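You operate a simulated robot arm through the tools that you are given. There is no shell and no other tool. Be economical: measure what you need, move in short steps, check, and stop when the job is done.

Carry out the task below with a simulated robot arm. There is one attempt and no reset: what you move stays moved.

TASK
Get the top of the oak table ready for work. At the end: the teal tin is on the top of the oak table; the brown battery is on the top of the oak table; the torch button is switched on; one of the number blocks from the top of the oak table is on the top of the walnut table; the yellow battery is on the top of the oak table; whatever was shut is shut again. Leave all else as you found it, and nothing knocked over. Set down upright: yellow battery, brown battery.
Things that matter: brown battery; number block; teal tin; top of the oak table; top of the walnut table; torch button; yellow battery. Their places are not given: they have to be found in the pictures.

The check looks at the end state, three seconds after you hand in, the way a careful person would. Anything else that was tipped, shoved, dropped, spilled or broken makes it a failure.

THE ROBOT
A 6-joint arm with a two-finger parallel gripper, fixed in place. Base frame: the origin is at the foot of the arm, x ahead of it, y to its left, z up; the work surface is at about z = 700. Lengths are in mm, angles in rad, forces in N, time in s.
With the tool pointing down near the work surface it reaches from about 220 to 620 mm from the base axis. Its first joint turns from -1.152 to 1.152 rad. Payload 2.7 kg.
Tool frame: the origin (TCP) lies between the finger pads and is the grasp point; the fingertips stand 23 mm ahead of it; z points along the fingers, y is the line along which they close. Largest opening 94 mm; finger width 38, thickness 10; the body of the gripper, 54 by 96 mm, starts 39 mm behind the TCP.
Orientation is told as [roll, pitch, yaw] about the base's x, y, z axes, in that order, counted from this pose: with the fingers straight down and closing along the base's y, the tool's x points along the base's -x, its y along +y and its z along -z.

THE INTERFACE
- The arm moves only by the tool move_arm. Its argument "targets" is a list of rows, each a list of 7 numbers: the gripper command, from -1 (fully open) to 1 (shut), values between in proportion, then the shift along the tool's x, y, z in mm, then the turn, a rotation vector about the tool's x, y, z in rad. In form: [[fingers, x, y, z, ax, ay, az], ...]. A call has 1 to 12 rows; each row shifts and turns the commanded pose from where the row before left it, along the tool's axes as they then stand. A row lasts 0.2 s, in which the tool goes at most 50 mm and 0.15 rad; a call with a longer step from one row to the next is refused whole, and so is a gripper value outside its range. A pose out of reach is approached as far as the arm can. The call stops where the force on the tool passes 40 N (or 10 N more than at its start, if that is more) or the arm is blocked; 0.2 s more then pass. Each finger travels about 45 mm/s and halts on what it meets, pressing with about 44 N; the grip force reading is that of the motor and also rises with nothing between the fingers. The clock runs only during rows and for 0.2 s after the last one: add rows that do not move to give the fingers time. The reply holds the time, the measured pose of the TCP, the force on the tool along the base axes, the opening and the grip force, in the units named above and with some noise, with the torque about the TCP (base axes, N m) and any sound that the robot's microphone picked up.
- Cameras (640 x 400 px; columns grow to the right, rows downward): "scene" is fixed at [77.2, -450.4, 1381.5]; the picture's right is [0.64, -0.76, 0.00], its down [-0.58, -0.49, -0.65] and it looks along [0.50, 0.42, -0.76] (base axes); focal length 241 px, centre (320, 200). "wrist" rides on the gripper at [86, 16, -75] in the tool frame; the picture's right is [-0.18, 0.98, 0.00], its down [-0.58, -0.11, -0.81] and it looks along [-0.79, -0.15, 0.59] (tool axes); focal length 243 px, centre (320, 200).
- grab_frame(camera): a new picture of that camera. The clock stands still meanwhile.
- point_at(camera, pixels): for up to 12 pixels [column, row] of the newest picture of that camera ("zoom" is the newest enlarged one), the place [x, y, z] in the base frame of the surface seen there, good to about 3 mm. The clock stands still meanwhile.
- close_up(camera, box): a new picture of the part [left, top, right, bottom] of that camera's present view, enlarged. The clock stands still meanwhile.
- job_done(): hands the job in; it is judged then, once.

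Work in short steps. Measure before you move; look again where a grasp or a placing could have gone wrong, and mend it. You have 80 turns and 38 pictures in all, those below and enlarged ones among them. Open the gripper and draw the arm clear of the work before you hand the job in, unless the task says otherwise; then end with one line.

The tools are called after "Request:" as name(argument=value, ...) on one line, values as JSON. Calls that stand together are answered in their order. move_arm: Moves the arm, as the interface text tells. Its arguments: {"type":"object","properties":{"targets":{"type":"array"}},"required":["targets"]} The other tools are called the same way: grab_frame (camera) takes a picture; point_at (camera, pixels) gives the place of the surface under pixels of a picture; close_up (camera, box) takes an enlarged picture of a part of a camera's view; job_done () hands the job in.

At the start:

```text
time_s: 0.0
tool_pos: [436.8, 62.4, 1109.7]
orientation: [0.001, 0.0, 0.0]
wrist_force: [0.5, -0.5, 0.1]
ft_torque: [0.02, 0.04, -0.01]
width: 93.7
gripper_force: 0.1
```

scene: 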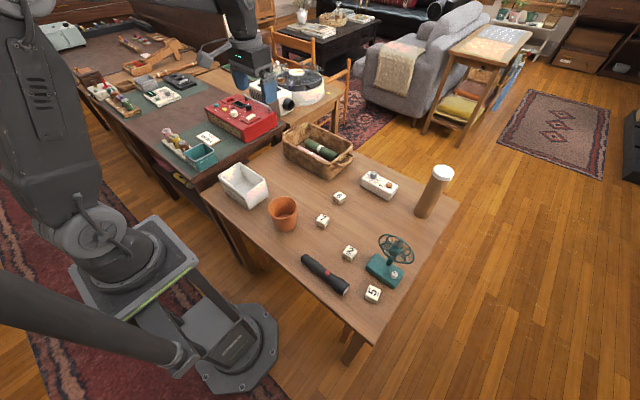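
wrist: 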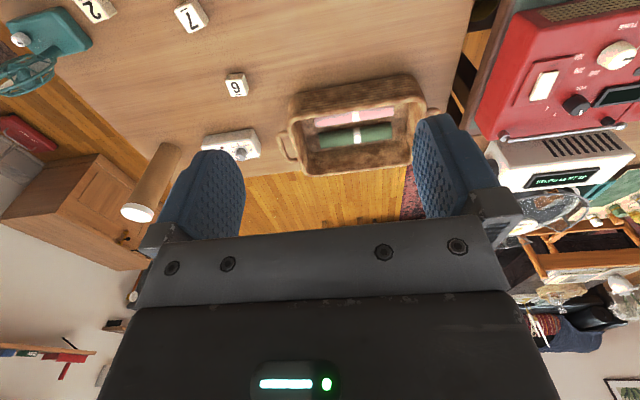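

The scene shows the near table with number blocks, torch, fan, pot, white box and basket, and a darker table to the left with a radio. I enlarge both areas to find the batteries and the tin.

Request:
close_up(camera="scene", box=[200, 120, 460, 310])

Request:
close_up(camera="scene", box=[70, 50, 350, 220])

```text
2.11 times, centred on (330, 215) of scene
```

zoom: 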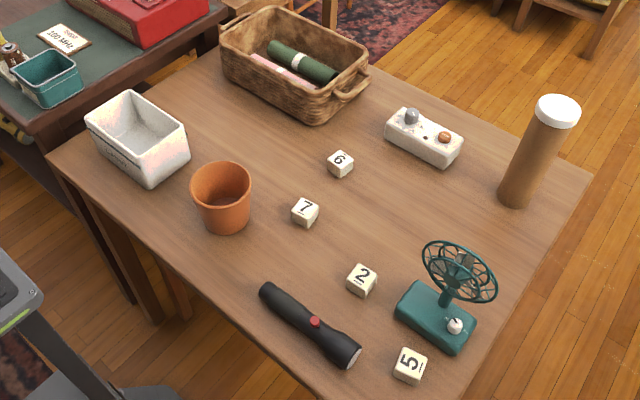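

```text
2.29 times, centred on (210, 135) of scene
```

zoom: 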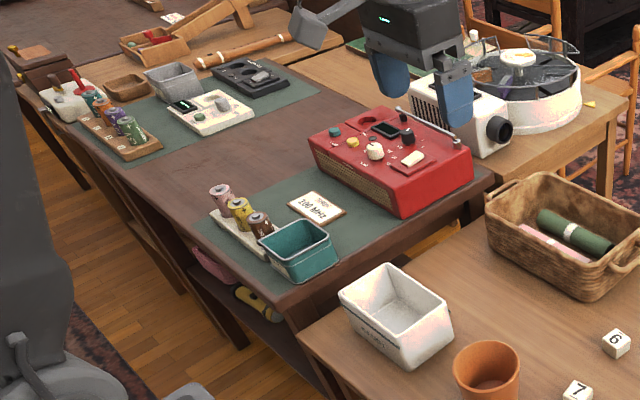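

The teal tin (zoom 300,250) and the pink, yellow and brown batteries (220,197; 240,212; 260,225) are on the walnut table. I measure them.

Request:
point_at(camera="zoom", pixels=[[261, 215], [240, 200], [219, 188], [260, 240], [270, 281], [335, 266], [325, 224], [260, 240], [300, 268], [320, 292], [300, 246], [330, 200]])

Request:
close_up(camera="scene", box=[150, 110, 250, 180])

```text
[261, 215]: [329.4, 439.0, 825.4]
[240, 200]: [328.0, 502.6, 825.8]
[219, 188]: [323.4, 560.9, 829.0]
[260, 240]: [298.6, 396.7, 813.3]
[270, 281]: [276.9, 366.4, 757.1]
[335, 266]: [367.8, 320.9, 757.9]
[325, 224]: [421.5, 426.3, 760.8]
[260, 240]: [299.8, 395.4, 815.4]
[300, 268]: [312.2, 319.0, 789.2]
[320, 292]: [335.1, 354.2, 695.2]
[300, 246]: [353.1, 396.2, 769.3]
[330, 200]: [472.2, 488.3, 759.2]
```

```text
5.71 times, centred on (200, 145) of scene
```

zoom: 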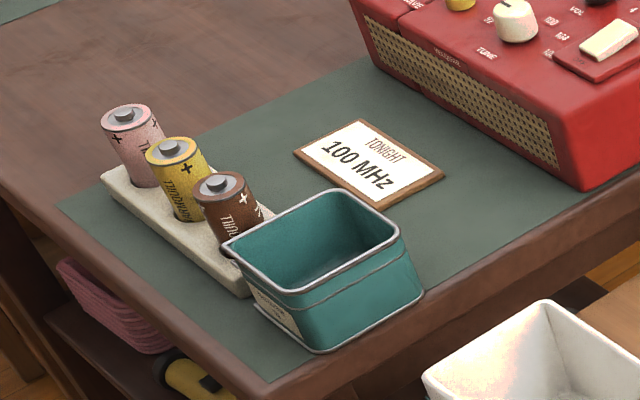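

Rim corners of the tin are visible at (222,245), (288,292), (400,235), (328,192). I measure these plus battery tops and rack.

Request:
point_at(camera="zoom", pixels=[[225, 246], [289, 291], [398, 237], [329, 193], [315, 340], [420, 297], [220, 183], [173, 147], [205, 190], [240, 203], [150, 155], [200, 159]])

Request:
grab_frame(camera="scene")

```text
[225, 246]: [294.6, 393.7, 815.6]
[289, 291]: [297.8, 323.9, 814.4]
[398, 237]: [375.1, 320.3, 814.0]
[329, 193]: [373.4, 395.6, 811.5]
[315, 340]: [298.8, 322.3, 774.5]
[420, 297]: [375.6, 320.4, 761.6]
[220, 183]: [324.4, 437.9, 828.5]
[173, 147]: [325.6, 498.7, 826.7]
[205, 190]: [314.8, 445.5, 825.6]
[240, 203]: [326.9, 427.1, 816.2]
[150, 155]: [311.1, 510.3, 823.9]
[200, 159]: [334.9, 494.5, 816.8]
```

```text
32 pictures are left
```

scene: 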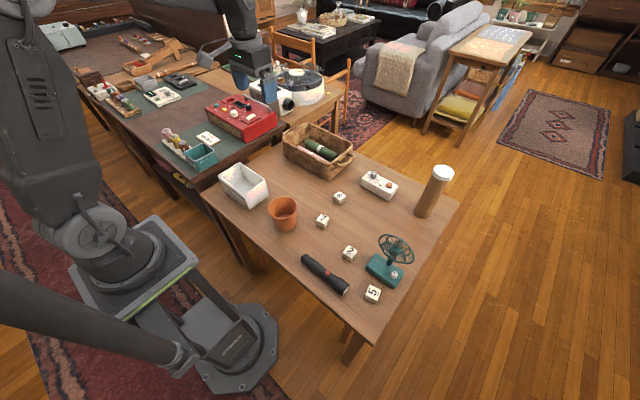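

Now I map the oak table: blocks (340,197), (322,219), (350,252), (373,293), torch, fan, pot, white box, basket and free spots.

Request:
point_at(camera="scene", pixels=[[340, 194], [322, 216], [350, 250], [373, 290], [306, 259], [328, 273], [345, 288], [365, 270], [283, 202], [235, 203], [265, 195], [320, 176]])

Request:
point_at(camera="scene", pixels=[[280, 245], [250, 225], [300, 190], [365, 225], [400, 230], [280, 225], [368, 190], [420, 216], [206, 190], [370, 343], [458, 207], [380, 280]])

Request:
close_up(camera="scene", box=[285, 225, 425, 315])

```text
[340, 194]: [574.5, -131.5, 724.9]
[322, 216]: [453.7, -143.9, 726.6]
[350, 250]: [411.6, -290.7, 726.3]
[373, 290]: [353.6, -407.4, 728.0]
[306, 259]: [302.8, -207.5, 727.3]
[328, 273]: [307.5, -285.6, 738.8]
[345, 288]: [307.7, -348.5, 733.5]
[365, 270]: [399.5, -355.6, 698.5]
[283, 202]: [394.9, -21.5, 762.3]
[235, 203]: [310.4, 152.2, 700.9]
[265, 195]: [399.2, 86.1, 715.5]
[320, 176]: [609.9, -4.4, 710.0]
```

```text
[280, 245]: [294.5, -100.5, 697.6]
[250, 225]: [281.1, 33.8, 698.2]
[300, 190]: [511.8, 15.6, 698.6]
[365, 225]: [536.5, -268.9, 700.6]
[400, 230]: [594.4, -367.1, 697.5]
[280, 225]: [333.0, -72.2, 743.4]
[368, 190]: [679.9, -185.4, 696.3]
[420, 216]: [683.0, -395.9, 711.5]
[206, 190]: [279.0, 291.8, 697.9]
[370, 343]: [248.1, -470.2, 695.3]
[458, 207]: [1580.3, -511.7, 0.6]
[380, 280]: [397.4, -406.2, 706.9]
```

```text
4.44 times, centred on (355, 270) of scene
```

zoom: 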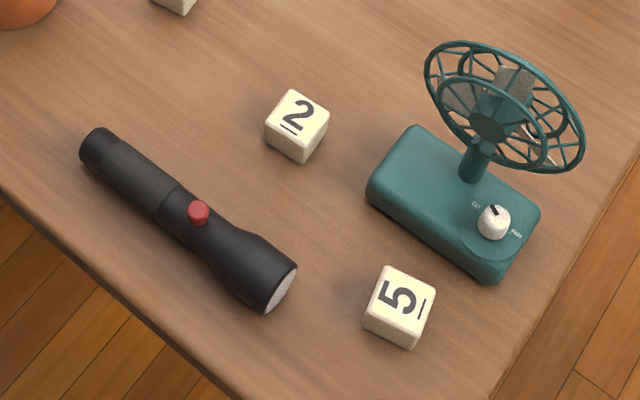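

Torch lies along y near x≈305, button at zoom (198,212). I measure button and its neighbours, plus the controller-free area for placing.

Request:
point_at(camera="zoom", pixels=[[199, 206], [192, 208], [205, 208], [198, 220], [165, 192], [235, 230], [255, 255], [296, 112], [401, 295], [500, 120], [430, 75], [583, 150]])

Request:
point_at(camera="scene", pixels=[[284, 160], [318, 178], [352, 158], [267, 190], [245, 210], [297, 206], [267, 205], [360, 185], [390, 199], [315, 216], [328, 216], [322, 211]])

```text
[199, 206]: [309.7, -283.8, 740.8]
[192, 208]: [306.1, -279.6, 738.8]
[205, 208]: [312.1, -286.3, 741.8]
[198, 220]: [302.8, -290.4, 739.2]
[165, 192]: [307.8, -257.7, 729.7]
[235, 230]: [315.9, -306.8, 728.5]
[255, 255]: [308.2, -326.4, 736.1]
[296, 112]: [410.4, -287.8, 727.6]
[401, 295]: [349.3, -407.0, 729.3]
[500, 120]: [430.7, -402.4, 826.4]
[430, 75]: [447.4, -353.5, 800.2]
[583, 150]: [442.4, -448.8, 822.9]
```

```text
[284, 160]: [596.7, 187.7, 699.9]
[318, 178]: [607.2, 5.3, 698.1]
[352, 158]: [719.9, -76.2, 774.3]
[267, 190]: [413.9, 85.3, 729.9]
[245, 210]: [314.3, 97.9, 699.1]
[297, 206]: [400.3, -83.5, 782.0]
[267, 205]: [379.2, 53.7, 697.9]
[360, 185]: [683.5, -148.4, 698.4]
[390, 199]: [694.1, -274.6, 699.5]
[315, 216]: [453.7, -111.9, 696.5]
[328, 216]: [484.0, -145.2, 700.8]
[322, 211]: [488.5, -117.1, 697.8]
```

Button centre is ~(307,-286), top z≈740, sitting on body at z≈730. I close the fingers and move above it.

Request:
move_arm(targets=[[1, 10.8, -29, 25.8, 0, 0, 0], [1, 10.8, -29, 25.8, 0, 0, 0], [1, 10.8, -29, 25.8, 0, 0, 0], [1, 10.8, -29, 25.8, 0, 0, 0], [1, 10.8, -29, 25.8, 0, 0, 0], [1, 10.8, -29, 25.8, 0, 0, 0], [1, 10.8, -29, 25.8, 0, 0, 0], [1, 10.8, -29, 25.8, 0, 0, 0], [1, 10.8, -29, 25.8, 0, 0, 0], [1, 10.8, -29, 25.8, 0, 0, 0], [1, 10.8, -29, 25.8, 0, 0, 0], [1, 10.8, -29, 25.8, 0, 0, 0]])

```text
time_s: 2.6
tool_pos: [308.1, -289.7, 799.7]
orientation: [0.001, 0.0, -0.001]
wrist_force: [-0.1, 0.7, -0.4]
ft_torque: [0.01, -0.01, -0.03]
width: 0.0
gripper_force: 41.8
```

Above the button. I nudge y by +3 and lower to just above it (tips ~745).

Request:
move_arm(targets=[[1, 0, 2, 10, 0, 0, 0], [1, 0, 1, 12, 0, 0, 0], [1, 0, 0, 10, 0, 0, 0], [1, 0, 0, 0, 0, 0, 0]])

Request:
close_up(camera="scene", box=[285, 225, 425, 315])

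```text
time_s: 3.6
tool_pos: [305.9, -285.6, 768.6]
orientation: [0.001, 0.0, 0.0]
wrist_force: [0.6, 0.0, -0.1]
ft_torque: [0.0, -0.01, 0.03]
width: 0.0
gripper_force: 42.8
```

```text
4.44 times, centred on (355, 270) of scene
```

zoom: 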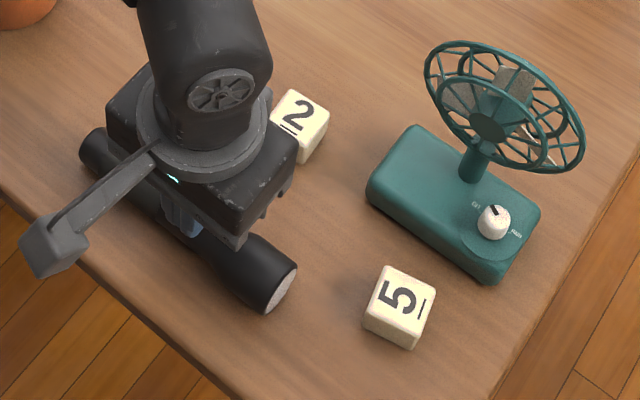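

Aligned over the button. I press down in small steps.

Request:
move_arm(targets=[[1, 0, 0, 2, 0, 0, 0], [1, 0, 0, 2, 0, 0, 0], [1, 0, 0, 1.5, 0, 0, 0], [1, 0, 0, 1.5, 0, 0, 0], [1, 0, 0, 1, 0, 0, 0]])

```text
time_s: 4.8
tool_pos: [306.9, -283.9, 759.7]
orientation: [-0.001, 0.001, -0.002]
wrist_force: [0.2, 1.9, 1.8]
ft_torque: [0.04, 0.01, 0.02]
width: 0.0
gripper_force: 42.0
heard: click
```

A click was heard. I lift clear and look at the torch.

Request:
move_arm(targets=[[1, 0, 0, -10, 0, 0, 0], [1, 0, 0, -40, 0, 0, 0], [-0.3, 0, 30, -40, 0, 0, 0], [-0.3, -20, 40, -20, 0, 0, 0], [-0.3, -20, 40, -10, 0, 0, 0], [-0.3, -20, 40, 0, 0, 0, 0]])

Request:
close_up(camera="scene", box=[285, 225, 425, 315])

```text
time_s: 6.2
tool_pos: [366.7, -133.5, 881.4]
orientation: [0.001, 0.001, -0.002]
wrist_force: [0.6, -0.2, -0.1]
ft_torque: [-0.02, -0.01, 0.01]
width: 61.0
gripper_force: 0.0
```

```text
4.44 times, centred on (355, 270) of scene
```

zoom: 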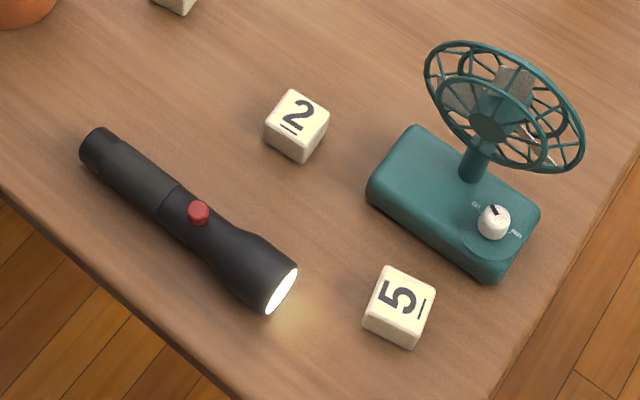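

Torch is lit. Next the teal tin: I travel to above it at (335,358).

Request:
move_arm(targets=[[-0.3, 2.7, 41, -6.6, 0, 0, 0], [-0.3, 2.7, 41, -6.6, 0, 0, 0], [-0.3, 2.7, 41, -6.6, 0, 0, 0], [-0.3, 2.7, 41, -6.6, 0, 0, 0], [-0.3, 2.7, 41, -6.6, 0, 0, 0], [-0.3, 2.7, 41, -6.6, 0, 0, 0], [-0.3, 2.7, 41, -6.6, 0, 0, 0], [-0.3, 2.7, 41, -6.6, 0, 0, 0], [-0.3, 2.7, 41, -6.6, 0, 0, 0], [-0.3, 2.7, 41, -6.6, 0, 0, 0], [-0.3, 2.7, 41, -6.6, 0, 0, 0], [-0.3, 2.7, 41, -6.6, 0, 0, 0]])

Request:
move_arm(targets=[[-1, 0, 0, 0, 0, 0, -0.1428], [-1, 0, 0, 0, 0, 0, -0.1428], [-1, 0, 0, 0, 0, 0, -0.1428], [-1, 0, 0, 0, 0, 0, -0.1428], [-1, 0, 0, 0, 0, 0, -0.1428], [-1, 0, 0, 0, 0, 0, -0.1428], [-1, 0, 0, 0, 0, 0, -0.1428], [-1, 0, 0, 0, 0, 0, -0.1428], [-1, 0, 0, 0, 0, 0, -0.1428], [-1, 0, 0, 0, 0, 0, -0.1428], [-1, 0, 0, 0, 0, 0, -0.1428], [-1, 0, 0, 0, 0, 0, 0]])

Request:
grab_frame(camera="wrist")

```text
time_s: 8.8
tool_pos: [336.0, 358.5, 961.3]
orientation: [-0.001, -0.001, -0.002]
wrist_force: [0.0, 0.2, 0.1]
ft_torque: [-0.03, -0.03, -0.02]
width: 61.0
gripper_force: 0.2
```

```text
time_s: 11.4
tool_pos: [335.0, 359.9, 959.6]
orientation: [-0.001, 0.0, 1.573]
wrist_force: [-0.3, 0.5, 0.0]
ft_torque: [0.03, -0.04, -0.02]
width: 93.8
gripper_force: 0.1
```

```text
28 pictures are left
```

wrist: 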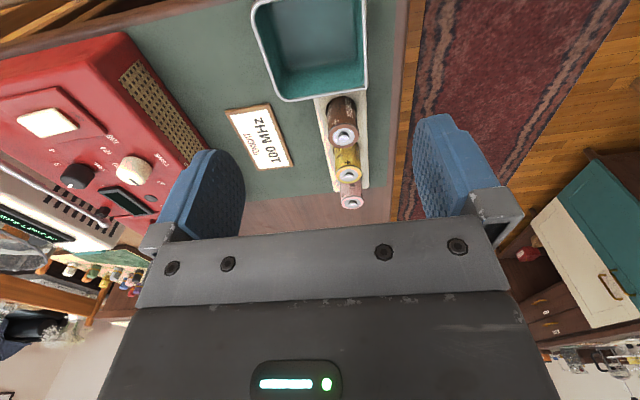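

The tin and batteries are visible from the wrist. I measure rim edges and battery positions here.

Request:
point_at(camera="wrist", pixels=[[280, 99], [364, 91], [366, 30], [257, 30], [325, 98], [345, 136], [349, 175], [351, 203], [367, 130], [319, 120], [345, 190], [398, 60]])

```text
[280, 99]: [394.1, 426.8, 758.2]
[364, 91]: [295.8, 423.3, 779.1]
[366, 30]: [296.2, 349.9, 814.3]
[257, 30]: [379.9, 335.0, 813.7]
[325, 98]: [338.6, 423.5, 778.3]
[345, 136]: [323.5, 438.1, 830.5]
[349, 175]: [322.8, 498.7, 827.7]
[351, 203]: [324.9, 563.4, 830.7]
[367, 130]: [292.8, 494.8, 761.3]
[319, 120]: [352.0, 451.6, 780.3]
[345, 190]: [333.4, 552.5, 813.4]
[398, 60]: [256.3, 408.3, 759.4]
```

Tin centre ≈(336,358), rim z 815, width ~82. I descend with open fingers straddling x sides to TCP z≈796.

Request:
move_arm(targets=[[-1, 0, -1, 30, 0, 0, 0], [-1, 0, 0, 30, 0, 0, 0], [-1, 0, 0, 30, 0, 0, 0], [-1, 0, 0, 25, 0, 0, 0], [-1, 0, 0, 12, 0, 0, 0], [-1, 0, 0, 12, 0, 0, 0], [-1, 0, 0, 12, 0, 0, 0], [-1, 0, 0, 12, 0, 0, 0], [-1, 0, 0, 0, 0, 0, 0]])

Request:
close_up(camera="scene", box=[150, 110, 250, 180])

```text
time_s: 13.4
tool_pos: [334.9, 359.2, 798.3]
orientation: [-0.002, 0.003, 1.569]
wrist_force: [1.1, 0.4, 0.6]
ft_torque: [0.01, 0.03, 0.05]
width: 93.9
gripper_force: 0.0
```

```text
5.71 times, centred on (200, 145) of scene
```

zoom: 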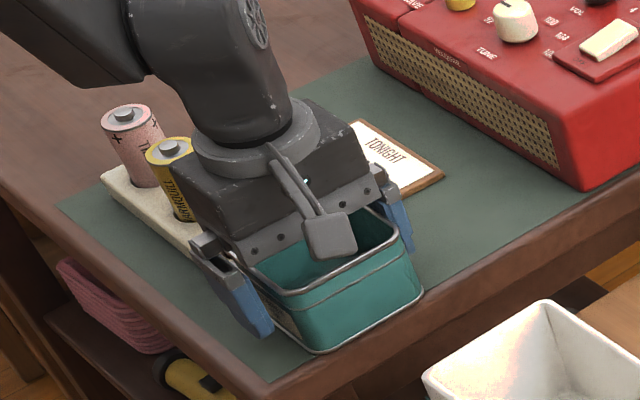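

Fingers straddle the tin. I close on it gently over several rows.

Request:
move_arm(targets=[[-0.8, 0, 0, 0, 0, 0, 0], [-0.6, 0, 0, 0, 0, 0, 0], [-0.4, 0, 0, 0, 0, 0, 0], [0, 0, 0, 0, 0, 0, 0]])

```text
time_s: 14.4
tool_pos: [334.8, 358.7, 797.7]
orientation: [0.001, -0.001, 1.569]
wrist_force: [0.4, 0.4, -0.5]
ft_torque: [0.11, -0.12, 0.02]
width: 85.2
gripper_force: 44.2
```

Gripped at 85 mm. I lift straight up in steps.

Request:
move_arm(targets=[[0, 0, 0, -5, 0, 0, 0], [0, 0, 0, -10, 0, 0, 0], [0, 0, 0, -30, 0, 0, 0], [0, 0, 0, -40, 0, 0, 0], [0, 0, 0, -40, 0, 0, 0], [0, 0, 0, -20, 0, 0, 0], [0, 0, 0, 0, 0, 0, 0]])

Request:
grab_frame(camera="scene")

```text
time_s: 16.0
tool_pos: [337.2, 358.4, 941.5]
orientation: [0.001, -0.001, 1.571]
wrist_force: [0.2, -0.8, -2.9]
ft_torque: [-0.01, -0.03, -0.01]
width: 84.7
gripper_force: 44.6
```

```text
26 pictures are left
```

scene: 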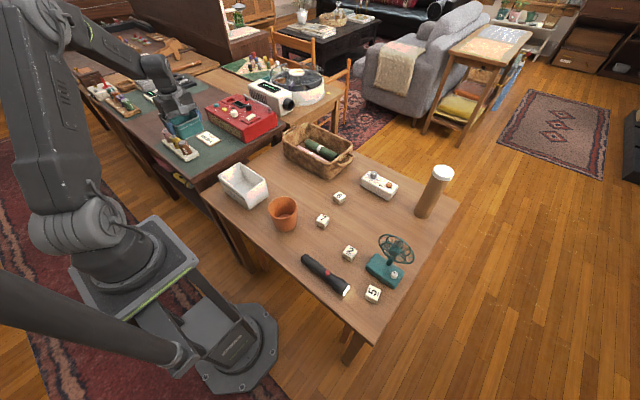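

Tin is held, rest undisturbed. I carry it to a free spot on the oak table near (505,60).

Request:
move_arm(targets=[[0, 29.8, -16.8, 0, 0, 0, 0], [0, 29.8, -16.8, 0, 0, 0, 0], [0, 29.8, -16.8, 0, 0, 0, 0], [0, 29.8, -16.8, 10, 0, 0, 0], [0, 29.8, -16.8, 10, 0, 0, 0], [0, 29.8, -16.8, 10, 0, 0, 0], [0, 29.8, -16.8, 15, 0, 0, 0], [0, 29.8, -16.8, 15, 0, 0, 0], [0, 29.8, -16.8, 15, 0, 0, 0], [0, 29.8, -16.8, 16, 0, 0, 0], [0, 0, 0, 0, 0, 0, 0]])

Request:
close_up(camera="scene", box=[200, 110, 400, 250])

```text
time_s: 18.4
tool_pos: [505.2, 63.1, 850.1]
orientation: [0.001, 0.001, 1.57]
wrist_force: [0.2, -0.4, -2.4]
ft_torque: [0.0, 0.01, 0.01]
width: 84.9
gripper_force: 43.7
```

```text
2.86 times, centred on (300, 180) of scene
```

zoom: 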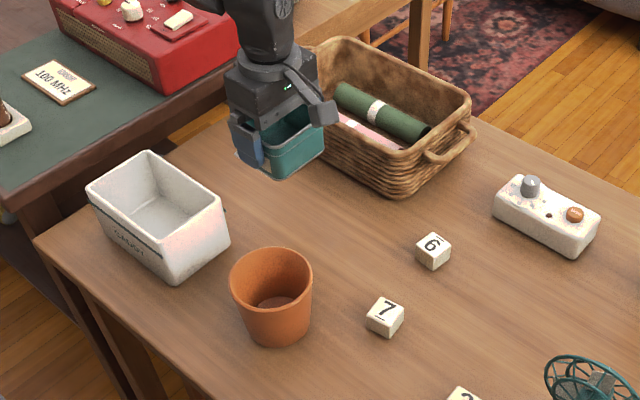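

I check the basket rim clearance before lowering.

Request:
point_at(camera="zoom", pixels=[[400, 152], [365, 140], [325, 152], [345, 170], [395, 192], [222, 205], [180, 280], [312, 265]])

```text
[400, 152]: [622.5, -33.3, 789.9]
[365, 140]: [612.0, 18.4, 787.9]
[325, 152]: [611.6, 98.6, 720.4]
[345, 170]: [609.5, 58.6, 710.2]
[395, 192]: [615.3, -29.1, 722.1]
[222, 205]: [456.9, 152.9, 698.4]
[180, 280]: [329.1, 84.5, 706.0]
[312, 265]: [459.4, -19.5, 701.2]
```

Basket starts at x≈610, so there is clearance. I lower the tin to the table, slowing at the end.

Request:
move_arm(targets=[[0, 0, 0, 30, 0, 0, 0], [0, 0, 0, 30, 0, 0, 0], [0, 0, 0, 25, 0, 0, 0], [0, 0, 0, 15, 0, 0, 0], [0, 0, 0, 5, 0, 0, 0], [0, 0, 0, 2, 0, 0, 0], [0, 0, 0, 1, 0, 0, 0], [0, 0, 0, 0, 0, 0, 0]])

```text
time_s: 20.2
tool_pos: [503.7, 60.9, 743.8]
orientation: [0.002, 0.0, 1.571]
wrist_force: [-0.3, 0.1, -2.2]
ft_torque: [0.0, -0.01, -0.02]
width: 84.8
gripper_force: 43.6
```

Not in contact yet (force still -2.2). I continue in 1 mm steps.

Request:
move_arm(targets=[[0, 0, 0, 1, 0, 0, 0], [0, 0, 0, 1, 0, 0, 0], [0, 0, 0, 1, 0, 0, 0], [0, 0, 0, 1, 0, 0, 0], [0, 0, 0, 0, 0, 0, 0]])

```text
time_s: 21.4
tool_pos: [505.0, 60.6, 737.9]
orientation: [0.001, 0.0, 1.571]
wrist_force: [-0.5, 0.2, -3.0]
ft_torque: [0.02, -0.02, -0.01]
width: 85.2
gripper_force: 44.6
```

Request:
move_arm(targets=[[0, 0, 0, 0.7, 0, 0, 0], [0, 0, 0, 0.7, 0, 0, 0], [0, 0, 0, 0.7, 0, 0, 0], [0, 0, 0, 0, 0, 0, 0]])

```text
time_s: 22.4
tool_pos: [504.2, 60.9, 738.5]
orientation: [-0.003, 0.0, 1.571]
wrist_force: [-5.8, 1.4, 20.7]
ft_torque: [0.11, 0.94, 0.01]
width: 84.7
gripper_force: 43.8
```

Contact (20 N). I back off a little and open the fingers, then rise.

Request:
move_arm(targets=[[0, 0, 0, -0.7, 0, 0, 0], [-0.85, 0, 0, 0, 0, 0, 0], [-1, 0, 0, 0, 0, 0, 0], [-1, 0, 0, 0, 0, 0, 0], [-1, 0, 0, -15, 0, 0, 0], [-1, 0, 0, -30, 0, 0, 0], [-1, 0, 0, -40, 0, 0, 0], [-1, 0, 0, -40, 0, 0, 0], [-1, 0, 0, -40, 0, 0, 0]])

Request:
close_up(camera="scene", box=[200, 110, 400, 250])

```text
time_s: 24.4
tool_pos: [504.9, 62.0, 901.4]
orientation: [0.0, 0.002, 1.571]
wrist_force: [-0.3, 0.3, -0.2]
ft_torque: [0.02, -0.03, -0.02]
width: 93.9
gripper_force: 0.1
```

```text
2.86 times, centred on (300, 180) of scene
```

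zoom: 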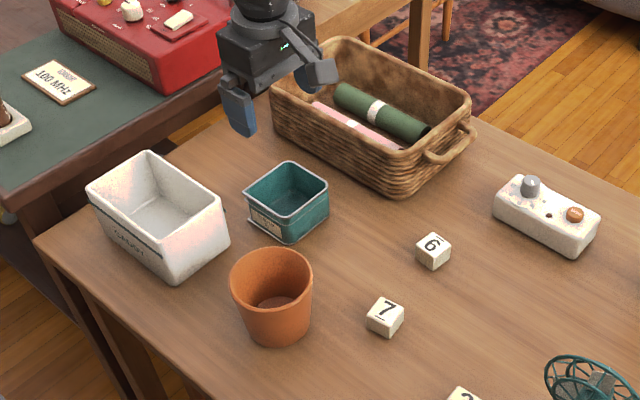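

Tin stands on the oak table. Next block 7; I zoom in to get its yaw.

Request:
close_up(camera="scene", box=[304, 206, 340, 231])

```text
16.00 times, centred on (322, 218) of scene
```

zoom: 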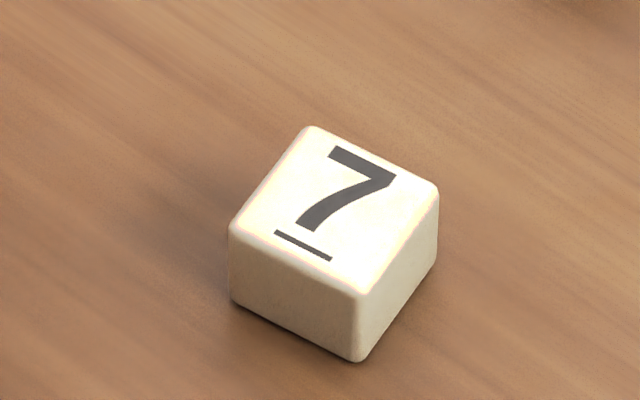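

Request:
point_at(camera="zoom", pixels=[[312, 132], [433, 190], [362, 288], [235, 226], [330, 205], [420, 240], [295, 290]])

```text
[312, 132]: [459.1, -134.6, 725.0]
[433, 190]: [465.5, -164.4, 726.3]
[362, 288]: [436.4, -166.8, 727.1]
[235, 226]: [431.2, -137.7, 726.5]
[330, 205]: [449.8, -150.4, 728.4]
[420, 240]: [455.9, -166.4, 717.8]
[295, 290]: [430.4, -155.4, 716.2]
```

Block 7: top centre (448,-151), z 726, yaw ≈ +0.14. I go above it, turn +0.14 and partly open.

Request:
move_arm(targets=[[-0.3, 35.5, 9.5, 0, 0, 0, 0], [-0.3, 35.5, 9.5, 0, 0, 0, 0], [-0.3, 35.5, 9.5, 10, 0, 0, 0], [-0.3, 35.5, 9.5, 20, 0, 0, 0], [-0.3, 35.5, 9.5, 20, 0, 0, 0], [-0.3, 35.5, 9.5, 20, 0, 0, 0], [-0.3, 0, 0, 0, 0, 0, -0.14], [-0.3, 0, 0, 0, 0, 0, 0]])

Request:
grab_frame(camera="wrist")

```text
time_s: 26.2
tool_pos: [444.5, -151.4, 829.7]
orientation: [0.0, 0.0, 1.71]
wrist_force: [-0.1, -0.2, 0.2]
ft_torque: [-0.03, 0.0, -0.02]
width: 61.3
gripper_force: 0.1
```

```text
22 pictures are left
```

wrist: 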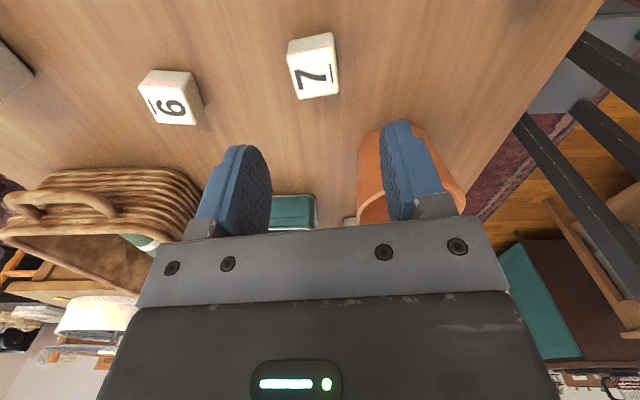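

Block is aligned with the fingers and the pot is clear. I lower to TCP z≈727 and close.

Request:
move_arm(targets=[[-0.3, 0, -2, 30, 0, 0, 0], [-0.3, 0, 0, 30, 0, 0, 0], [-0.3, 0, 0, 25, 0, 0, 0], [-0.3, 0, 0, 13, 0, 0, 0], [-0.3, 0, 0, 5, 0, 0, 0], [-0.3, 0, 0, 0, 0, 0, 0]])

Request:
move_arm(targets=[[-0.1, 0, 0, 0, 0, 0, 0], [0.1, 0, 0, 0, 0, 0, 0], [0.3, 0, 0, 0, 0, 0, 0], [0.6, 0, 0, 0, 0, 0, 0], [0.6, 0, 0, 0, 0, 0, 0]])

```text
time_s: 27.6
tool_pos: [449.0, -152.8, 728.5]
orientation: [0.001, 0.0, 1.71]
wrist_force: [-0.6, -0.2, -0.4]
ft_torque: [0.0, 0.03, -0.01]
width: 61.3
gripper_force: 0.2
```

```text
time_s: 28.8
tool_pos: [448.7, -153.0, 727.2]
orientation: [-0.001, -0.001, 1.711]
wrist_force: [0.0, -0.1, -0.2]
ft_torque: [0.01, 0.0, 0.02]
width: 32.9
gripper_force: 44.2
```

Gripped at 33 mm. I lift and square the yaw back, then carry it toward the vacated spot on the walnut table.

Request:
move_arm(targets=[[0.6, 0, 0, -10, 0, 0, 0], [0.6, 0, 0, -30, 0, 0, 0], [0.6, 0, 0, -40, 0, 0, 0], [0.6, 0, 0, -45, 0, 0, 0], [0.6, 0, 0, -45, 0, 0, 0], [0.6, 0, 0, 0, 0, 0, 0.14], [0.6, 0, 0, 0, 0, 0, 0]])

Request:
move_arm(targets=[[0.6, -41.1, 8.7, 0, 0, 0, 0], [0.6, -41.1, 8.7, 0, 0, 0, 0], [0.6, -41.1, 8.7, 0, 0, 0, 0], [0.6, -41.1, 8.7, 0, 0, 0, 0], [0.6, -41.1, 8.7, 0, 0, 0, 0], [0.6, -41.1, 8.7, 0, 0, 0, 0], [0.6, -41.1, 8.7, 0, 0, 0, 0], [0.6, -41.1, 8.7, 0, 0, 0, 0], [0.6, -41.1, 8.7, 0, 0, 0, 0], [0.6, -41.1, 8.7, 0, 0, 0, 0], [0.6, -41.1, 8.7, 0, 0, 0, 0], [0.6, -41.1, 8.7, 0, 0, 0, 0]])

Request:
close_up(camera="scene", box=[150, 100, 270, 180])

```text
time_s: 30.4
tool_pos: [449.0, -155.8, 899.2]
orientation: [0.001, 0.002, 1.57]
wrist_force: [-1.1, -0.1, 0.0]
ft_torque: [0.01, 0.0, -0.02]
width: 32.8
gripper_force: 43.6
```

```text
time_s: 33.0
tool_pos: [344.5, 338.1, 898.1]
orientation: [0.001, -0.001, 1.57]
wrist_force: [0.1, 1.0, 0.2]
ft_torque: [-0.03, -0.01, -0.04]
width: 33.1
gripper_force: 43.5
```

```text
5.00 times, centred on (210, 140) of scene
```

zoom: 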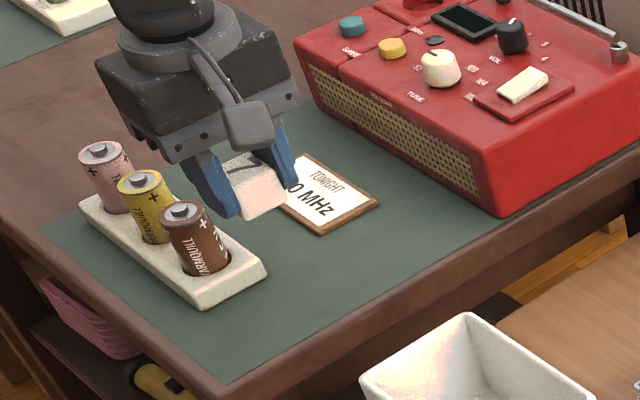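

The block is held over a clear area of the walnut table. I lower it; contact expected at TCP z≈786.

Request:
move_arm(targets=[[0.6, 0, 0, 35, 0, 0, 0], [0.6, 0, 0, 35, 0, 0, 0], [0.6, 0, 0, 25, 0, 0, 0], [0.6, 0, 0, 10, 0, 0, 0], [0.6, 0, 0, 3, 0, 0, 0], [0.6, 0, 0, 1, 0, 0, 0], [0.6, 0, 0, 1, 0, 0, 0], [0.6, 0, 0, 0, 0, 0, 0]])

```text
time_s: 34.8
tool_pos: [343.9, 341.4, 788.9]
orientation: [0.0, 0.0, 1.569]
wrist_force: [0.3, 0.2, 0.2]
ft_torque: [0.02, 0.0, 0.03]
width: 32.8
gripper_force: 44.2
```

Request:
move_arm(targets=[[0.6, 0, 0, 0.8, 0, 0, 0], [0.6, 0, 0, 0.8, 0, 0, 0], [0.6, 0, 0, 0.7, 0, 0, 0], [0.6, 0, 0, 0, 0, 0, 0]])

```text
time_s: 35.8
tool_pos: [345.4, 341.5, 788.4]
orientation: [-0.002, -0.001, 1.571]
wrist_force: [-3.4, -6.8, 21.2]
ft_torque: [-0.13, 0.09, 0.01]
width: 32.9
gripper_force: 43.8
```

Contact with the table. I back off slightly, release and rise.

Request:
move_arm(targets=[[0.6, 0, 0, -0.8, 0, 0, 0], [0.1, 0, 0, 0, 0, 0, 0], [-0.3, 0, 0, 0, 0, 0, 0], [-0.3, 0, 0, 0, 0, 0, 0], [-0.3, 0, 0, -15, 0, 0, 0], [-0.3, 0, 0, -35, 0, 0, 0], [-0.3, 0, 0, -45, 0, 0, 0], [-0.3, 0, 0, -45, 0, 0, 0], [-0.3, 0, 0, 0, 0, 0, 0]])

Request:
close_up(camera="scene", box=[150, 100, 270, 180])

Request:
grab_frame(camera="wrist")

```text
time_s: 37.8
tool_pos: [342.3, 342.1, 928.9]
orientation: [0.001, -0.002, 1.57]
wrist_force: [-0.3, 0.5, 0.4]
ft_torque: [0.02, 0.01, 0.02]
width: 60.9
gripper_force: 0.0
```

```text
5.00 times, centred on (210, 140) of scene
```

zoom: 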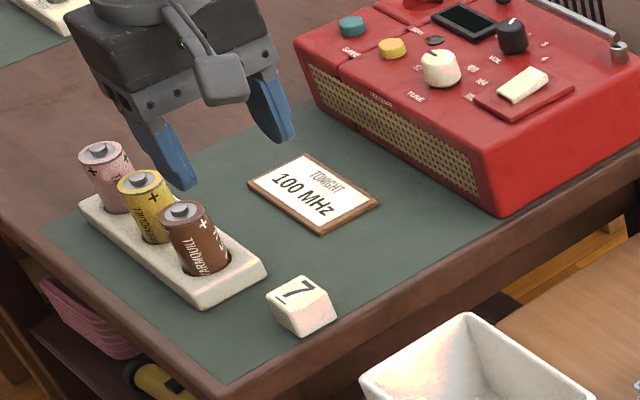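

```text
19 pictures are left
```

wrist: 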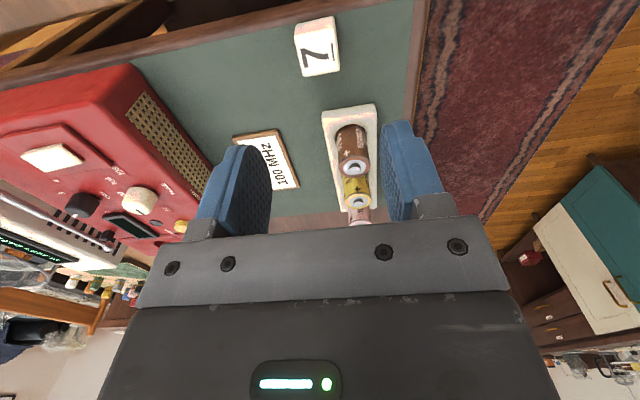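

Block 7 sits on the walnut table. Now I measure the brown and yellow batteries precisely in the scene zoom... re-reading from both views.

Request:
point_at(camera="wrist", pixels=[[354, 166], [338, 145], [369, 145], [354, 150], [358, 202], [346, 180], [370, 180], [340, 190], [374, 130], [326, 150]])

Request:
close_up(camera="scene", box=[156, 118, 210, 164])

```text
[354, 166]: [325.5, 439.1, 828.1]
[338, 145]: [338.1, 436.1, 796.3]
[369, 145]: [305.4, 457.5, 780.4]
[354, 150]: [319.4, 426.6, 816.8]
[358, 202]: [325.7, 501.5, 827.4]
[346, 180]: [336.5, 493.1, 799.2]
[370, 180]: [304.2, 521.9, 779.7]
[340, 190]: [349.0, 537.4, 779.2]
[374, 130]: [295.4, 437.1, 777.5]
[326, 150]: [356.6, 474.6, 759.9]
```

```text
8.70 times, centred on (183, 141) of scene
```

zoom: 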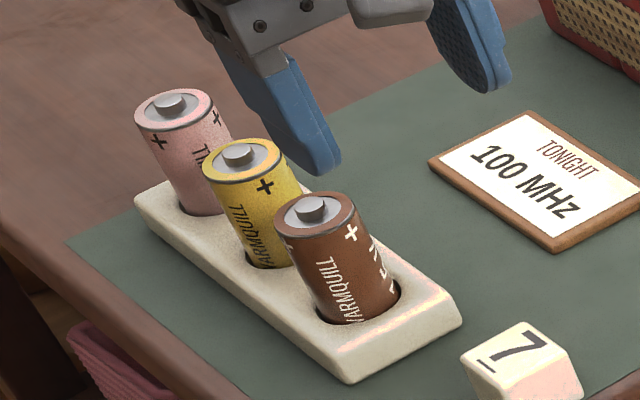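

Brown at (324.5,438.5), yellow at (324.5,500), tops ~828, rack top ~780. I go above brown.

Request:
move_arm(targets=[[-0.3, -32, 6.5, 0, 0, 0, 0], [-0.3, -32, 6.5, 0, 0, 0, 0], [-0.3, -33, 6.5, 0, 0, 0, 0], [-0.3, 0, 0, 25, 0, 0, 0], [-0.3, 0, 0, 25, 0, 0, 0], [-0.3, 0, 0, 0, 0, 0, 0]])

```text
time_s: 39.2
tool_pos: [326.2, 437.2, 876.5]
orientation: [-0.001, 0.0, 1.571]
wrist_force: [0.6, -0.1, -0.1]
ft_torque: [-0.01, -0.01, -0.03]
width: 60.6
gripper_force: 0.0
```

Aligned. I lower to TCP z≈808 and look before closing.

Request:
move_arm(targets=[[-0.3, 0, 0, 25, 0, 0, 0], [-0.3, 0, 0, 22, 0, 0, 0], [-0.3, 0, 0, 12, 0, 0, 0], [-0.3, 0, 0, 9, 0, 0, 0], [-0.3, 0, 0, 0, 0, 0, 0]])

Request:
close_up(camera="scene", box=[156, 118, 210, 164])

```text
time_s: 40.4
tool_pos: [325.3, 439.3, 809.9]
orientation: [0.0, 0.0, 1.571]
wrist_force: [0.8, -0.5, 0.2]
ft_torque: [0.0, -0.01, 0.03]
width: 60.8
gripper_force: 0.1
```

```text
8.70 times, centred on (183, 141) of scene
```

zoom: 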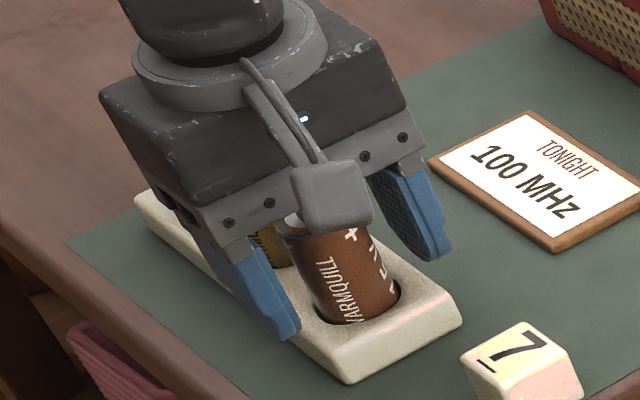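

Fingers straddle the brown battery above the rack. I close slowly.

Request:
move_arm(targets=[[-0.1, 0, 0, 0, 0, 0, 0], [0.1, 0, 0, 0, 0, 0, 0], [0.3, 0, 0, 0, 0, 0, 0], [0.6, 0, 0, 0, 0, 0, 0], [0.7, 0, 0, 0, 0, 0, 0]])

```text
time_s: 41.6
tool_pos: [326.1, 438.9, 809.2]
orientation: [0.0, 0.0, 1.571]
wrist_force: [1.4, 0.4, 0.6]
ft_torque: [0.0, -0.01, 0.0]
width: 32.4
gripper_force: 44.5
```

Gripped at 32 mm with little side force. I lift straight out.

Request:
move_arm(targets=[[0.7, 0, 0, -4, 0, 0, 0], [0.7, 0, 0, -6, 0, 0, 0], [0.7, 0, 0, -10, 0, 0, 0], [0.7, 0, 0, -20, 0, 0, 0], [0.7, 0, 0, -30, 0, 0, 0], [0.7, 0, 0, -40, 0, 0, 0], [0.7, 0, 0, 0, 0, 0, 0]])

Request:
close_up(camera="scene", box=[140, 90, 230, 170])

```text
time_s: 43.2
tool_pos: [324.5, 438.6, 919.6]
orientation: [0.001, 0.0, 1.573]
wrist_force: [0.0, -0.2, -1.4]
ft_torque: [-0.02, -0.02, -0.01]
width: 31.9
gripper_force: 43.5
```

```text
5.00 times, centred on (185, 130) of scene
```

zoom: 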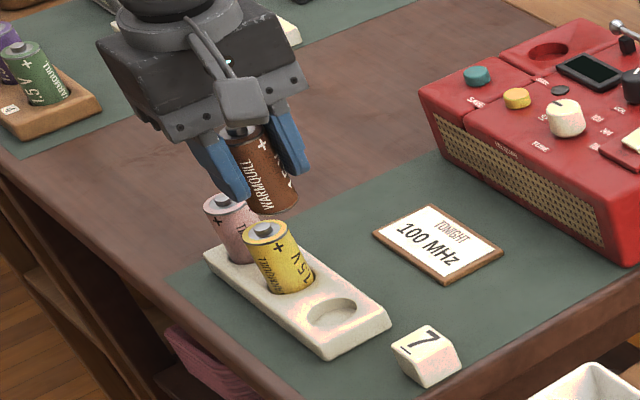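

The battery came out cleanly. I measure its bottom edge, near zoom (275,210), and the hole floor (335,318).

Request:
point_at(camera="zoom", pixels=[[275, 210], [280, 205], [262, 208], [334, 322], [330, 312], [236, 133], [205, 190]])

```text
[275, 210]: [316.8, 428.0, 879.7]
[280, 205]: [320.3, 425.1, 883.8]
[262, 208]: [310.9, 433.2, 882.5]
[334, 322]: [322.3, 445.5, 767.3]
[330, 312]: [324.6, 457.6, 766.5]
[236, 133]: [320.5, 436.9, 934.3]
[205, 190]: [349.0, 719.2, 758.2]
```

Bottom is ~41 mm below the TCP. I carry it to about (510,-110) on the oak table.

Request:
move_arm(targets=[[0.7, 45.7, -15.4, 0, 0, 0, 0], [0.7, 45.7, -15.4, 0, 0, 0, 0], [0.7, 45.7, -15.4, 0, 0, 0, 0], [0.7, 45.7, -15.4, 0, 0, 0, 0], [0.7, 45.7, -15.4, 0, 0, 0, 0], [0.7, 45.7, -15.4, 0, 0, 0, 0], [0.7, 45.7, -15.4, 0, 0, 0, 0], [0.7, 45.7, -15.4, 0, 0, 0, 0], [0.7, 45.7, -15.4, 0, 0, 0, 0], [0.7, 45.7, -15.4, 0, 0, 0, 0], [0.7, 45.7, -15.4, 0, 0, 0, 0], [0.7, 45.7, -15.4, 0, 0, 0, 0]])

Request:
move_arm(targets=[[0.7, 0, 0, 40, 0, 0, 0], [0.7, 0, 0, 40, 0, 0, 0], [0.7, 0, 0, 40, 0, 0, 0], [0.7, 0, 0, 30, 0, 0, 0], [0.7, 0, 0, 17, 0, 0, 0], [0.7, 0, 0, 5, 0, 0, 0], [0.7, 0, 0, 0, 0, 0, 0]])

Request:
close_up(camera="scene", box=[240, 140, 400, 250])

```text
time_s: 45.8
tool_pos: [506.9, -110.7, 921.7]
orientation: [-0.001, 0.0, 1.571]
wrist_force: [0.7, 0.2, -0.8]
ft_torque: [-0.02, 0.02, -0.01]
width: 32.2
gripper_force: 43.6
```

```text
time_s: 47.4
tool_pos: [511.4, -111.8, 748.0]
orientation: [0.0, -0.001, 1.572]
wrist_force: [0.0, -0.1, -2.0]
ft_torque: [0.0, 0.01, -0.01]
width: 32.2
gripper_force: 43.8
```

```text
3.64 times, centred on (320, 195) of scene
```

zoom: 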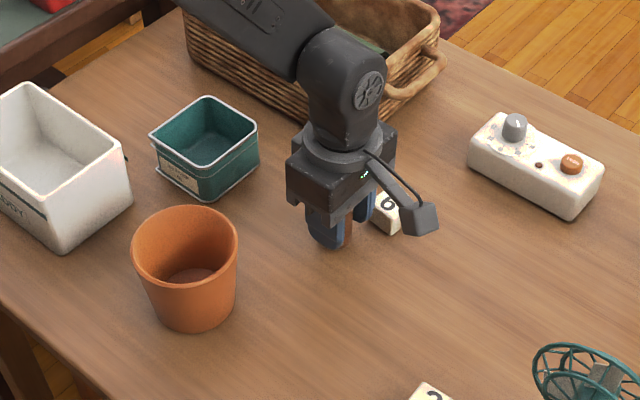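

Block 6 is near the far finger, so I'll open only to ~44 mm. I lower in small steps to contact.

Request:
move_arm(targets=[[0.7, 0, 0, 2, 0, 0, 0], [0.7, 0, 0, 1, 0, 0, 0], [0.7, 0, 0, 1, 0, 0, 0], [0.7, 0, 0, 0.8, 0, 0, 0], [0.7, 0, 0, 0, 0, 0, 0]])

```text
time_s: 48.6
tool_pos: [509.8, -110.6, 741.3]
orientation: [0.0, 0.0, 1.571]
wrist_force: [0.0, 0.2, -1.1]
ft_torque: [0.0, 0.01, -0.02]
width: 32.4
gripper_force: 44.3
```

Request:
move_arm(targets=[[0.7, 0, 0, 0.8, 0, 0, 0], [0.7, 0, 0, 0.7, 0, 0, 0], [0.7, 0, 0, 0, 0, 0, 0]])

```text
time_s: 49.4
tool_pos: [509.9, -110.5, 742.5]
orientation: [-0.002, 0.001, 1.572]
wrist_force: [-5.8, 3.4, 15.2]
ft_torque: [0.21, 0.26, 0.02]
width: 32.2
gripper_force: 44.5
```

Contact. I ease off, open to ~44 mm and rise straight up.

Request:
move_arm(targets=[[0.7, 0, 0, -0.7, 0, 0, 0], [0.2, 0, 0, 0, 0, 0, 0], [0.06, 0, 0, 0, 0, 0, 0], [0.06, 0, 0, 0, 0, 0, 0], [0.06, 0, 0, -10, 0, 0, 0], [0.06, 0, 0, -25, 0, 0, 0], [0.06, 0, 0, -40, 0, 0, 0], [0.06, 0, 0, -45, 0, 0, 0], [0.06, 0, 0, -45, 0, 0, 0], [0.06, 0, 0, -10, 0, 0, 0]])

Request:
close_up(camera="scene", box=[240, 140, 400, 250])

```text
time_s: 51.6
tool_pos: [512.1, -111.2, 916.9]
orientation: [0.0, 0.001, 1.571]
wrist_force: [-1.0, 0.7, 0.0]
ft_torque: [0.02, 0.01, 0.02]
width: 44.2
gripper_force: 0.2
```

```text
3.64 times, centred on (320, 195) of scene
```

zoom: 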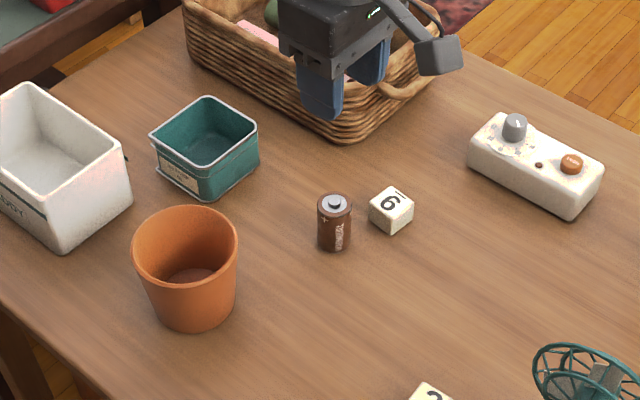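

Brown battery stands upright. Now I go back for the yellow one at (324.5,500).

Request:
move_arm(targets=[[0.06, -45.7, 15.4, 0, 0, 0, 0], [0.06, -45.7, 15.4, 0, 0, 0, 0], [0.06, -45.7, 15.4, 0, 0, 0, 0], [0.06, -45.7, 15.4, 0, 0, 0, 0], [0.06, -45.7, 15.4, 0, 0, 0, 0], [0.06, -45.7, 15.4, 0, 0, 0, 0], [0.06, -45.7, 15.4, 0, 0, 0, 0], [0.06, -45.7, 15.4, 0, 0, 0, 0], [0.06, -45.7, 15.4, 0, 0, 0, 0], [0.06, -45.7, 15.4, 0, 0, 0, 0], [0.06, -45.7, 15.4, 0, 0, 0, 0], [0.06, -45.7, 15.4, 0, 0, 0, 0]])

Request:
move_arm(targets=[[-0.3, -31, 0.5, 0, 0, 0, 0], [-0.3, -30.5, 0, 0, 0, 0, 0], [-0.3, 0, 0, 20, 0, 0, 0], [-0.3, 0, 0, 20, 0, 0, 0], [-0.3, 0, 0, 0, 0, 0, 0]])

Request:
grab_frame(camera="wrist")

```text
time_s: 54.2
tool_pos: [323.9, 437.9, 917.2]
orientation: [0.0, 0.0, 1.57]
wrist_force: [0.3, 0.0, 0.3]
ft_torque: [0.0, 0.02, -0.02]
width: 44.2
gripper_force: 0.0
```

```text
time_s: 55.4
tool_pos: [323.2, 502.6, 876.6]
orientation: [0.0, 0.001, 1.573]
wrist_force: [0.5, 0.9, 0.2]
ft_torque: [-0.02, 0.04, 0.0]
width: 61.3
gripper_force: 0.0
```

```text
13 pictures are left
```

wrist: 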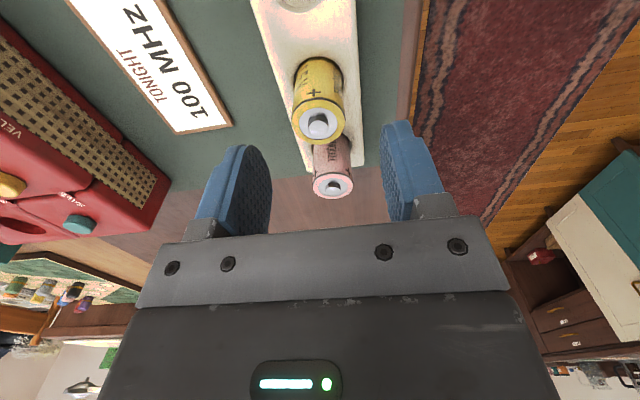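

Yellow battery nub is at wrist (319,125) between the fingers. I confirm its place, and lower to TCP z≈809.

Request:
point_at(camera="wrist", pixels=[[319, 125], [333, 186], [318, 85]])

Request:
move_arm(targets=[[-0.3, 0, 0, 25, 0, 0, 0], [-0.3, 0, 0, 22, 0, 0, 0], [-0.3, 0, 0, 12, 0, 0, 0], [-0.3, 0, 0, 9, 0, 0, 0], [-0.3, 0, 0, 0, 0, 0, 0]])

```text
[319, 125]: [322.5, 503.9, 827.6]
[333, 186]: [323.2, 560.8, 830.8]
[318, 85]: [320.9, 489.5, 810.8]
```

```text
time_s: 56.6
tool_pos: [324.9, 501.4, 809.7]
orientation: [0.002, -0.002, 1.57]
wrist_force: [-0.4, -0.2, 0.2]
ft_torque: [-0.02, -0.03, -0.04]
width: 61.3
gripper_force: 0.2
```

Aligned; I close slowly.

Request:
move_arm(targets=[[-0.1, 0, 0, 0, 0, 0, 0], [0.1, 0, 0, 0, 0, 0, 0], [0.3, 0, 0, 0, 0, 0, 0], [0.6, 0, 0, 0, 0, 0, 0], [0.7, 0, 0, 0, 0, 0, 0]])

Request:
move_arm(targets=[[0.7, 0, 0, -4, 0, 0, 0], [0.7, 0, 0, -6, 0, 0, 0], [0.7, 0, 0, -10, 0, 0, 0], [0.7, 0, 0, -20, 0, 0, 0], [0.7, 0, 0, -30, 0, 0, 0], [0.7, 0, 0, -40, 0, 0, 0], [0.7, 0, 0, 0, 0, 0, 0]])

Request:
close_up(camera="scene", box=[140, 90, 230, 170])

```text
time_s: 57.8
tool_pos: [325.6, 500.7, 810.3]
orientation: [-0.001, 0.001, 1.572]
wrist_force: [0.6, 0.3, 0.8]
ft_torque: [0.01, -0.02, 0.01]
width: 32.1
gripper_force: 44.3
```

```text
time_s: 59.4
tool_pos: [326.5, 501.3, 920.5]
orientation: [0.001, 0.001, 1.569]
wrist_force: [0.2, 0.3, -1.0]
ft_torque: [0.01, 0.02, -0.01]
width: 32.2
gripper_force: 44.2
```

```text
5.00 times, centred on (185, 130) of scene
```

zoom: 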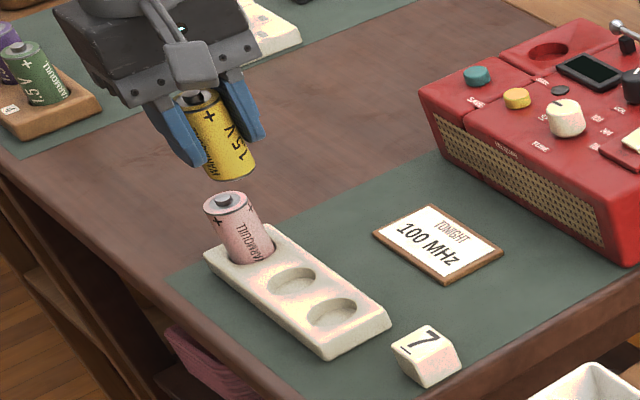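

Yellow is held and pink stays in the rack. I carry yellow to about (510,-45) and lower close to the table.

Request:
move_arm(targets=[[0.7, 45.3, -15.4, 0, 0, 0, 0], [0.7, 45.3, -15.4, 0, 0, 0, 0], [0.7, 45.3, -15.4, 0, 0, 0, 0], [0.7, 45.3, -15.4, 0, 0, 0, 0], [0.7, 45.3, -15.4, 0, 0, 0, 0], [0.7, 45.3, -15.4, 0, 0, 0, 0], [0.7, 45.3, -15.4, 0, 0, 0, 0], [0.7, 45.3, -15.4, 0, 0, 0, 0], [0.7, 45.3, -15.4, 0, 0, 0, 0], [0.7, 45.3, -15.4, 0, 0, 0, 0], [0.7, 45.3, -15.4, 0, 0, 0, 0], [0.7, 45.3, -15.4, 0, 0, 0, 0]])

Request:
move_arm(targets=[[0.7, 0, 0, 40, 0, 0, 0], [0.7, 0, 0, 40, 0, 0, 0], [0.7, 0, 0, 40, 0, 0, 0], [0.7, 0, 0, 30, 0, 0, 0], [0.7, 0, 0, 17, 0, 0, 0], [0.7, 0, 0, 5, 0, 0, 0], [0.7, 0, 0, 0, 0, 0, 0]])

Request:
close_up(camera="scene", box=[240, 140, 400, 250])

```text
time_s: 62.0
tool_pos: [510.2, -43.4, 920.6]
orientation: [0.002, 0.0, 1.571]
wrist_force: [0.1, -0.2, -1.6]
ft_torque: [-0.03, -0.04, 0.0]
width: 32.4
gripper_force: 44.1
```

```text
time_s: 63.6
tool_pos: [508.2, -43.9, 746.3]
orientation: [0.0, 0.001, 1.57]
wrist_force: [-0.5, -0.8, -0.6]
ft_torque: [-0.02, 0.02, 0.0]
width: 32.2
gripper_force: 43.7
```

```text
3.64 times, centred on (320, 195) of scene
```

zoom: 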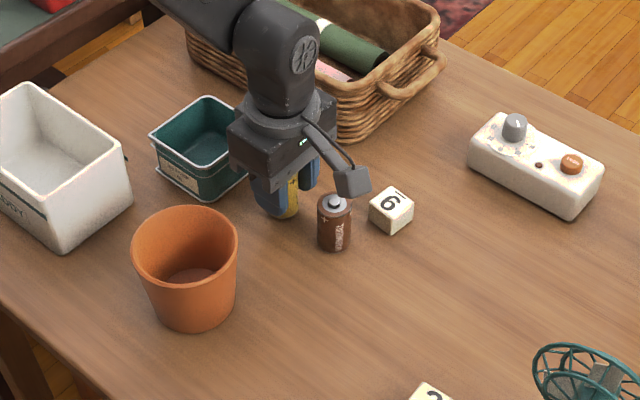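

Clear on all sides. I lower in small steps to contact.

Request:
move_arm(targets=[[0.7, 0, 0, 2, 0, 0, 0], [0.7, 0, 0, 1, 0, 0, 0], [0.7, 0, 0, 1, 0, 0, 0], [0.7, 0, 0, 0.8, 0, 0, 0], [0.7, 0, 0, 0.8, 0, 0, 0], [0.7, 0, 0, 0, 0, 0, 0]])

```text
time_s: 65.0
tool_pos: [509.9, -42.6, 742.7]
orientation: [-0.001, 0.001, 1.57]
wrist_force: [-4.7, -2.4, 15.8]
ft_torque: [-0.02, 0.28, 0.06]
width: 32.1
gripper_force: 44.2
```

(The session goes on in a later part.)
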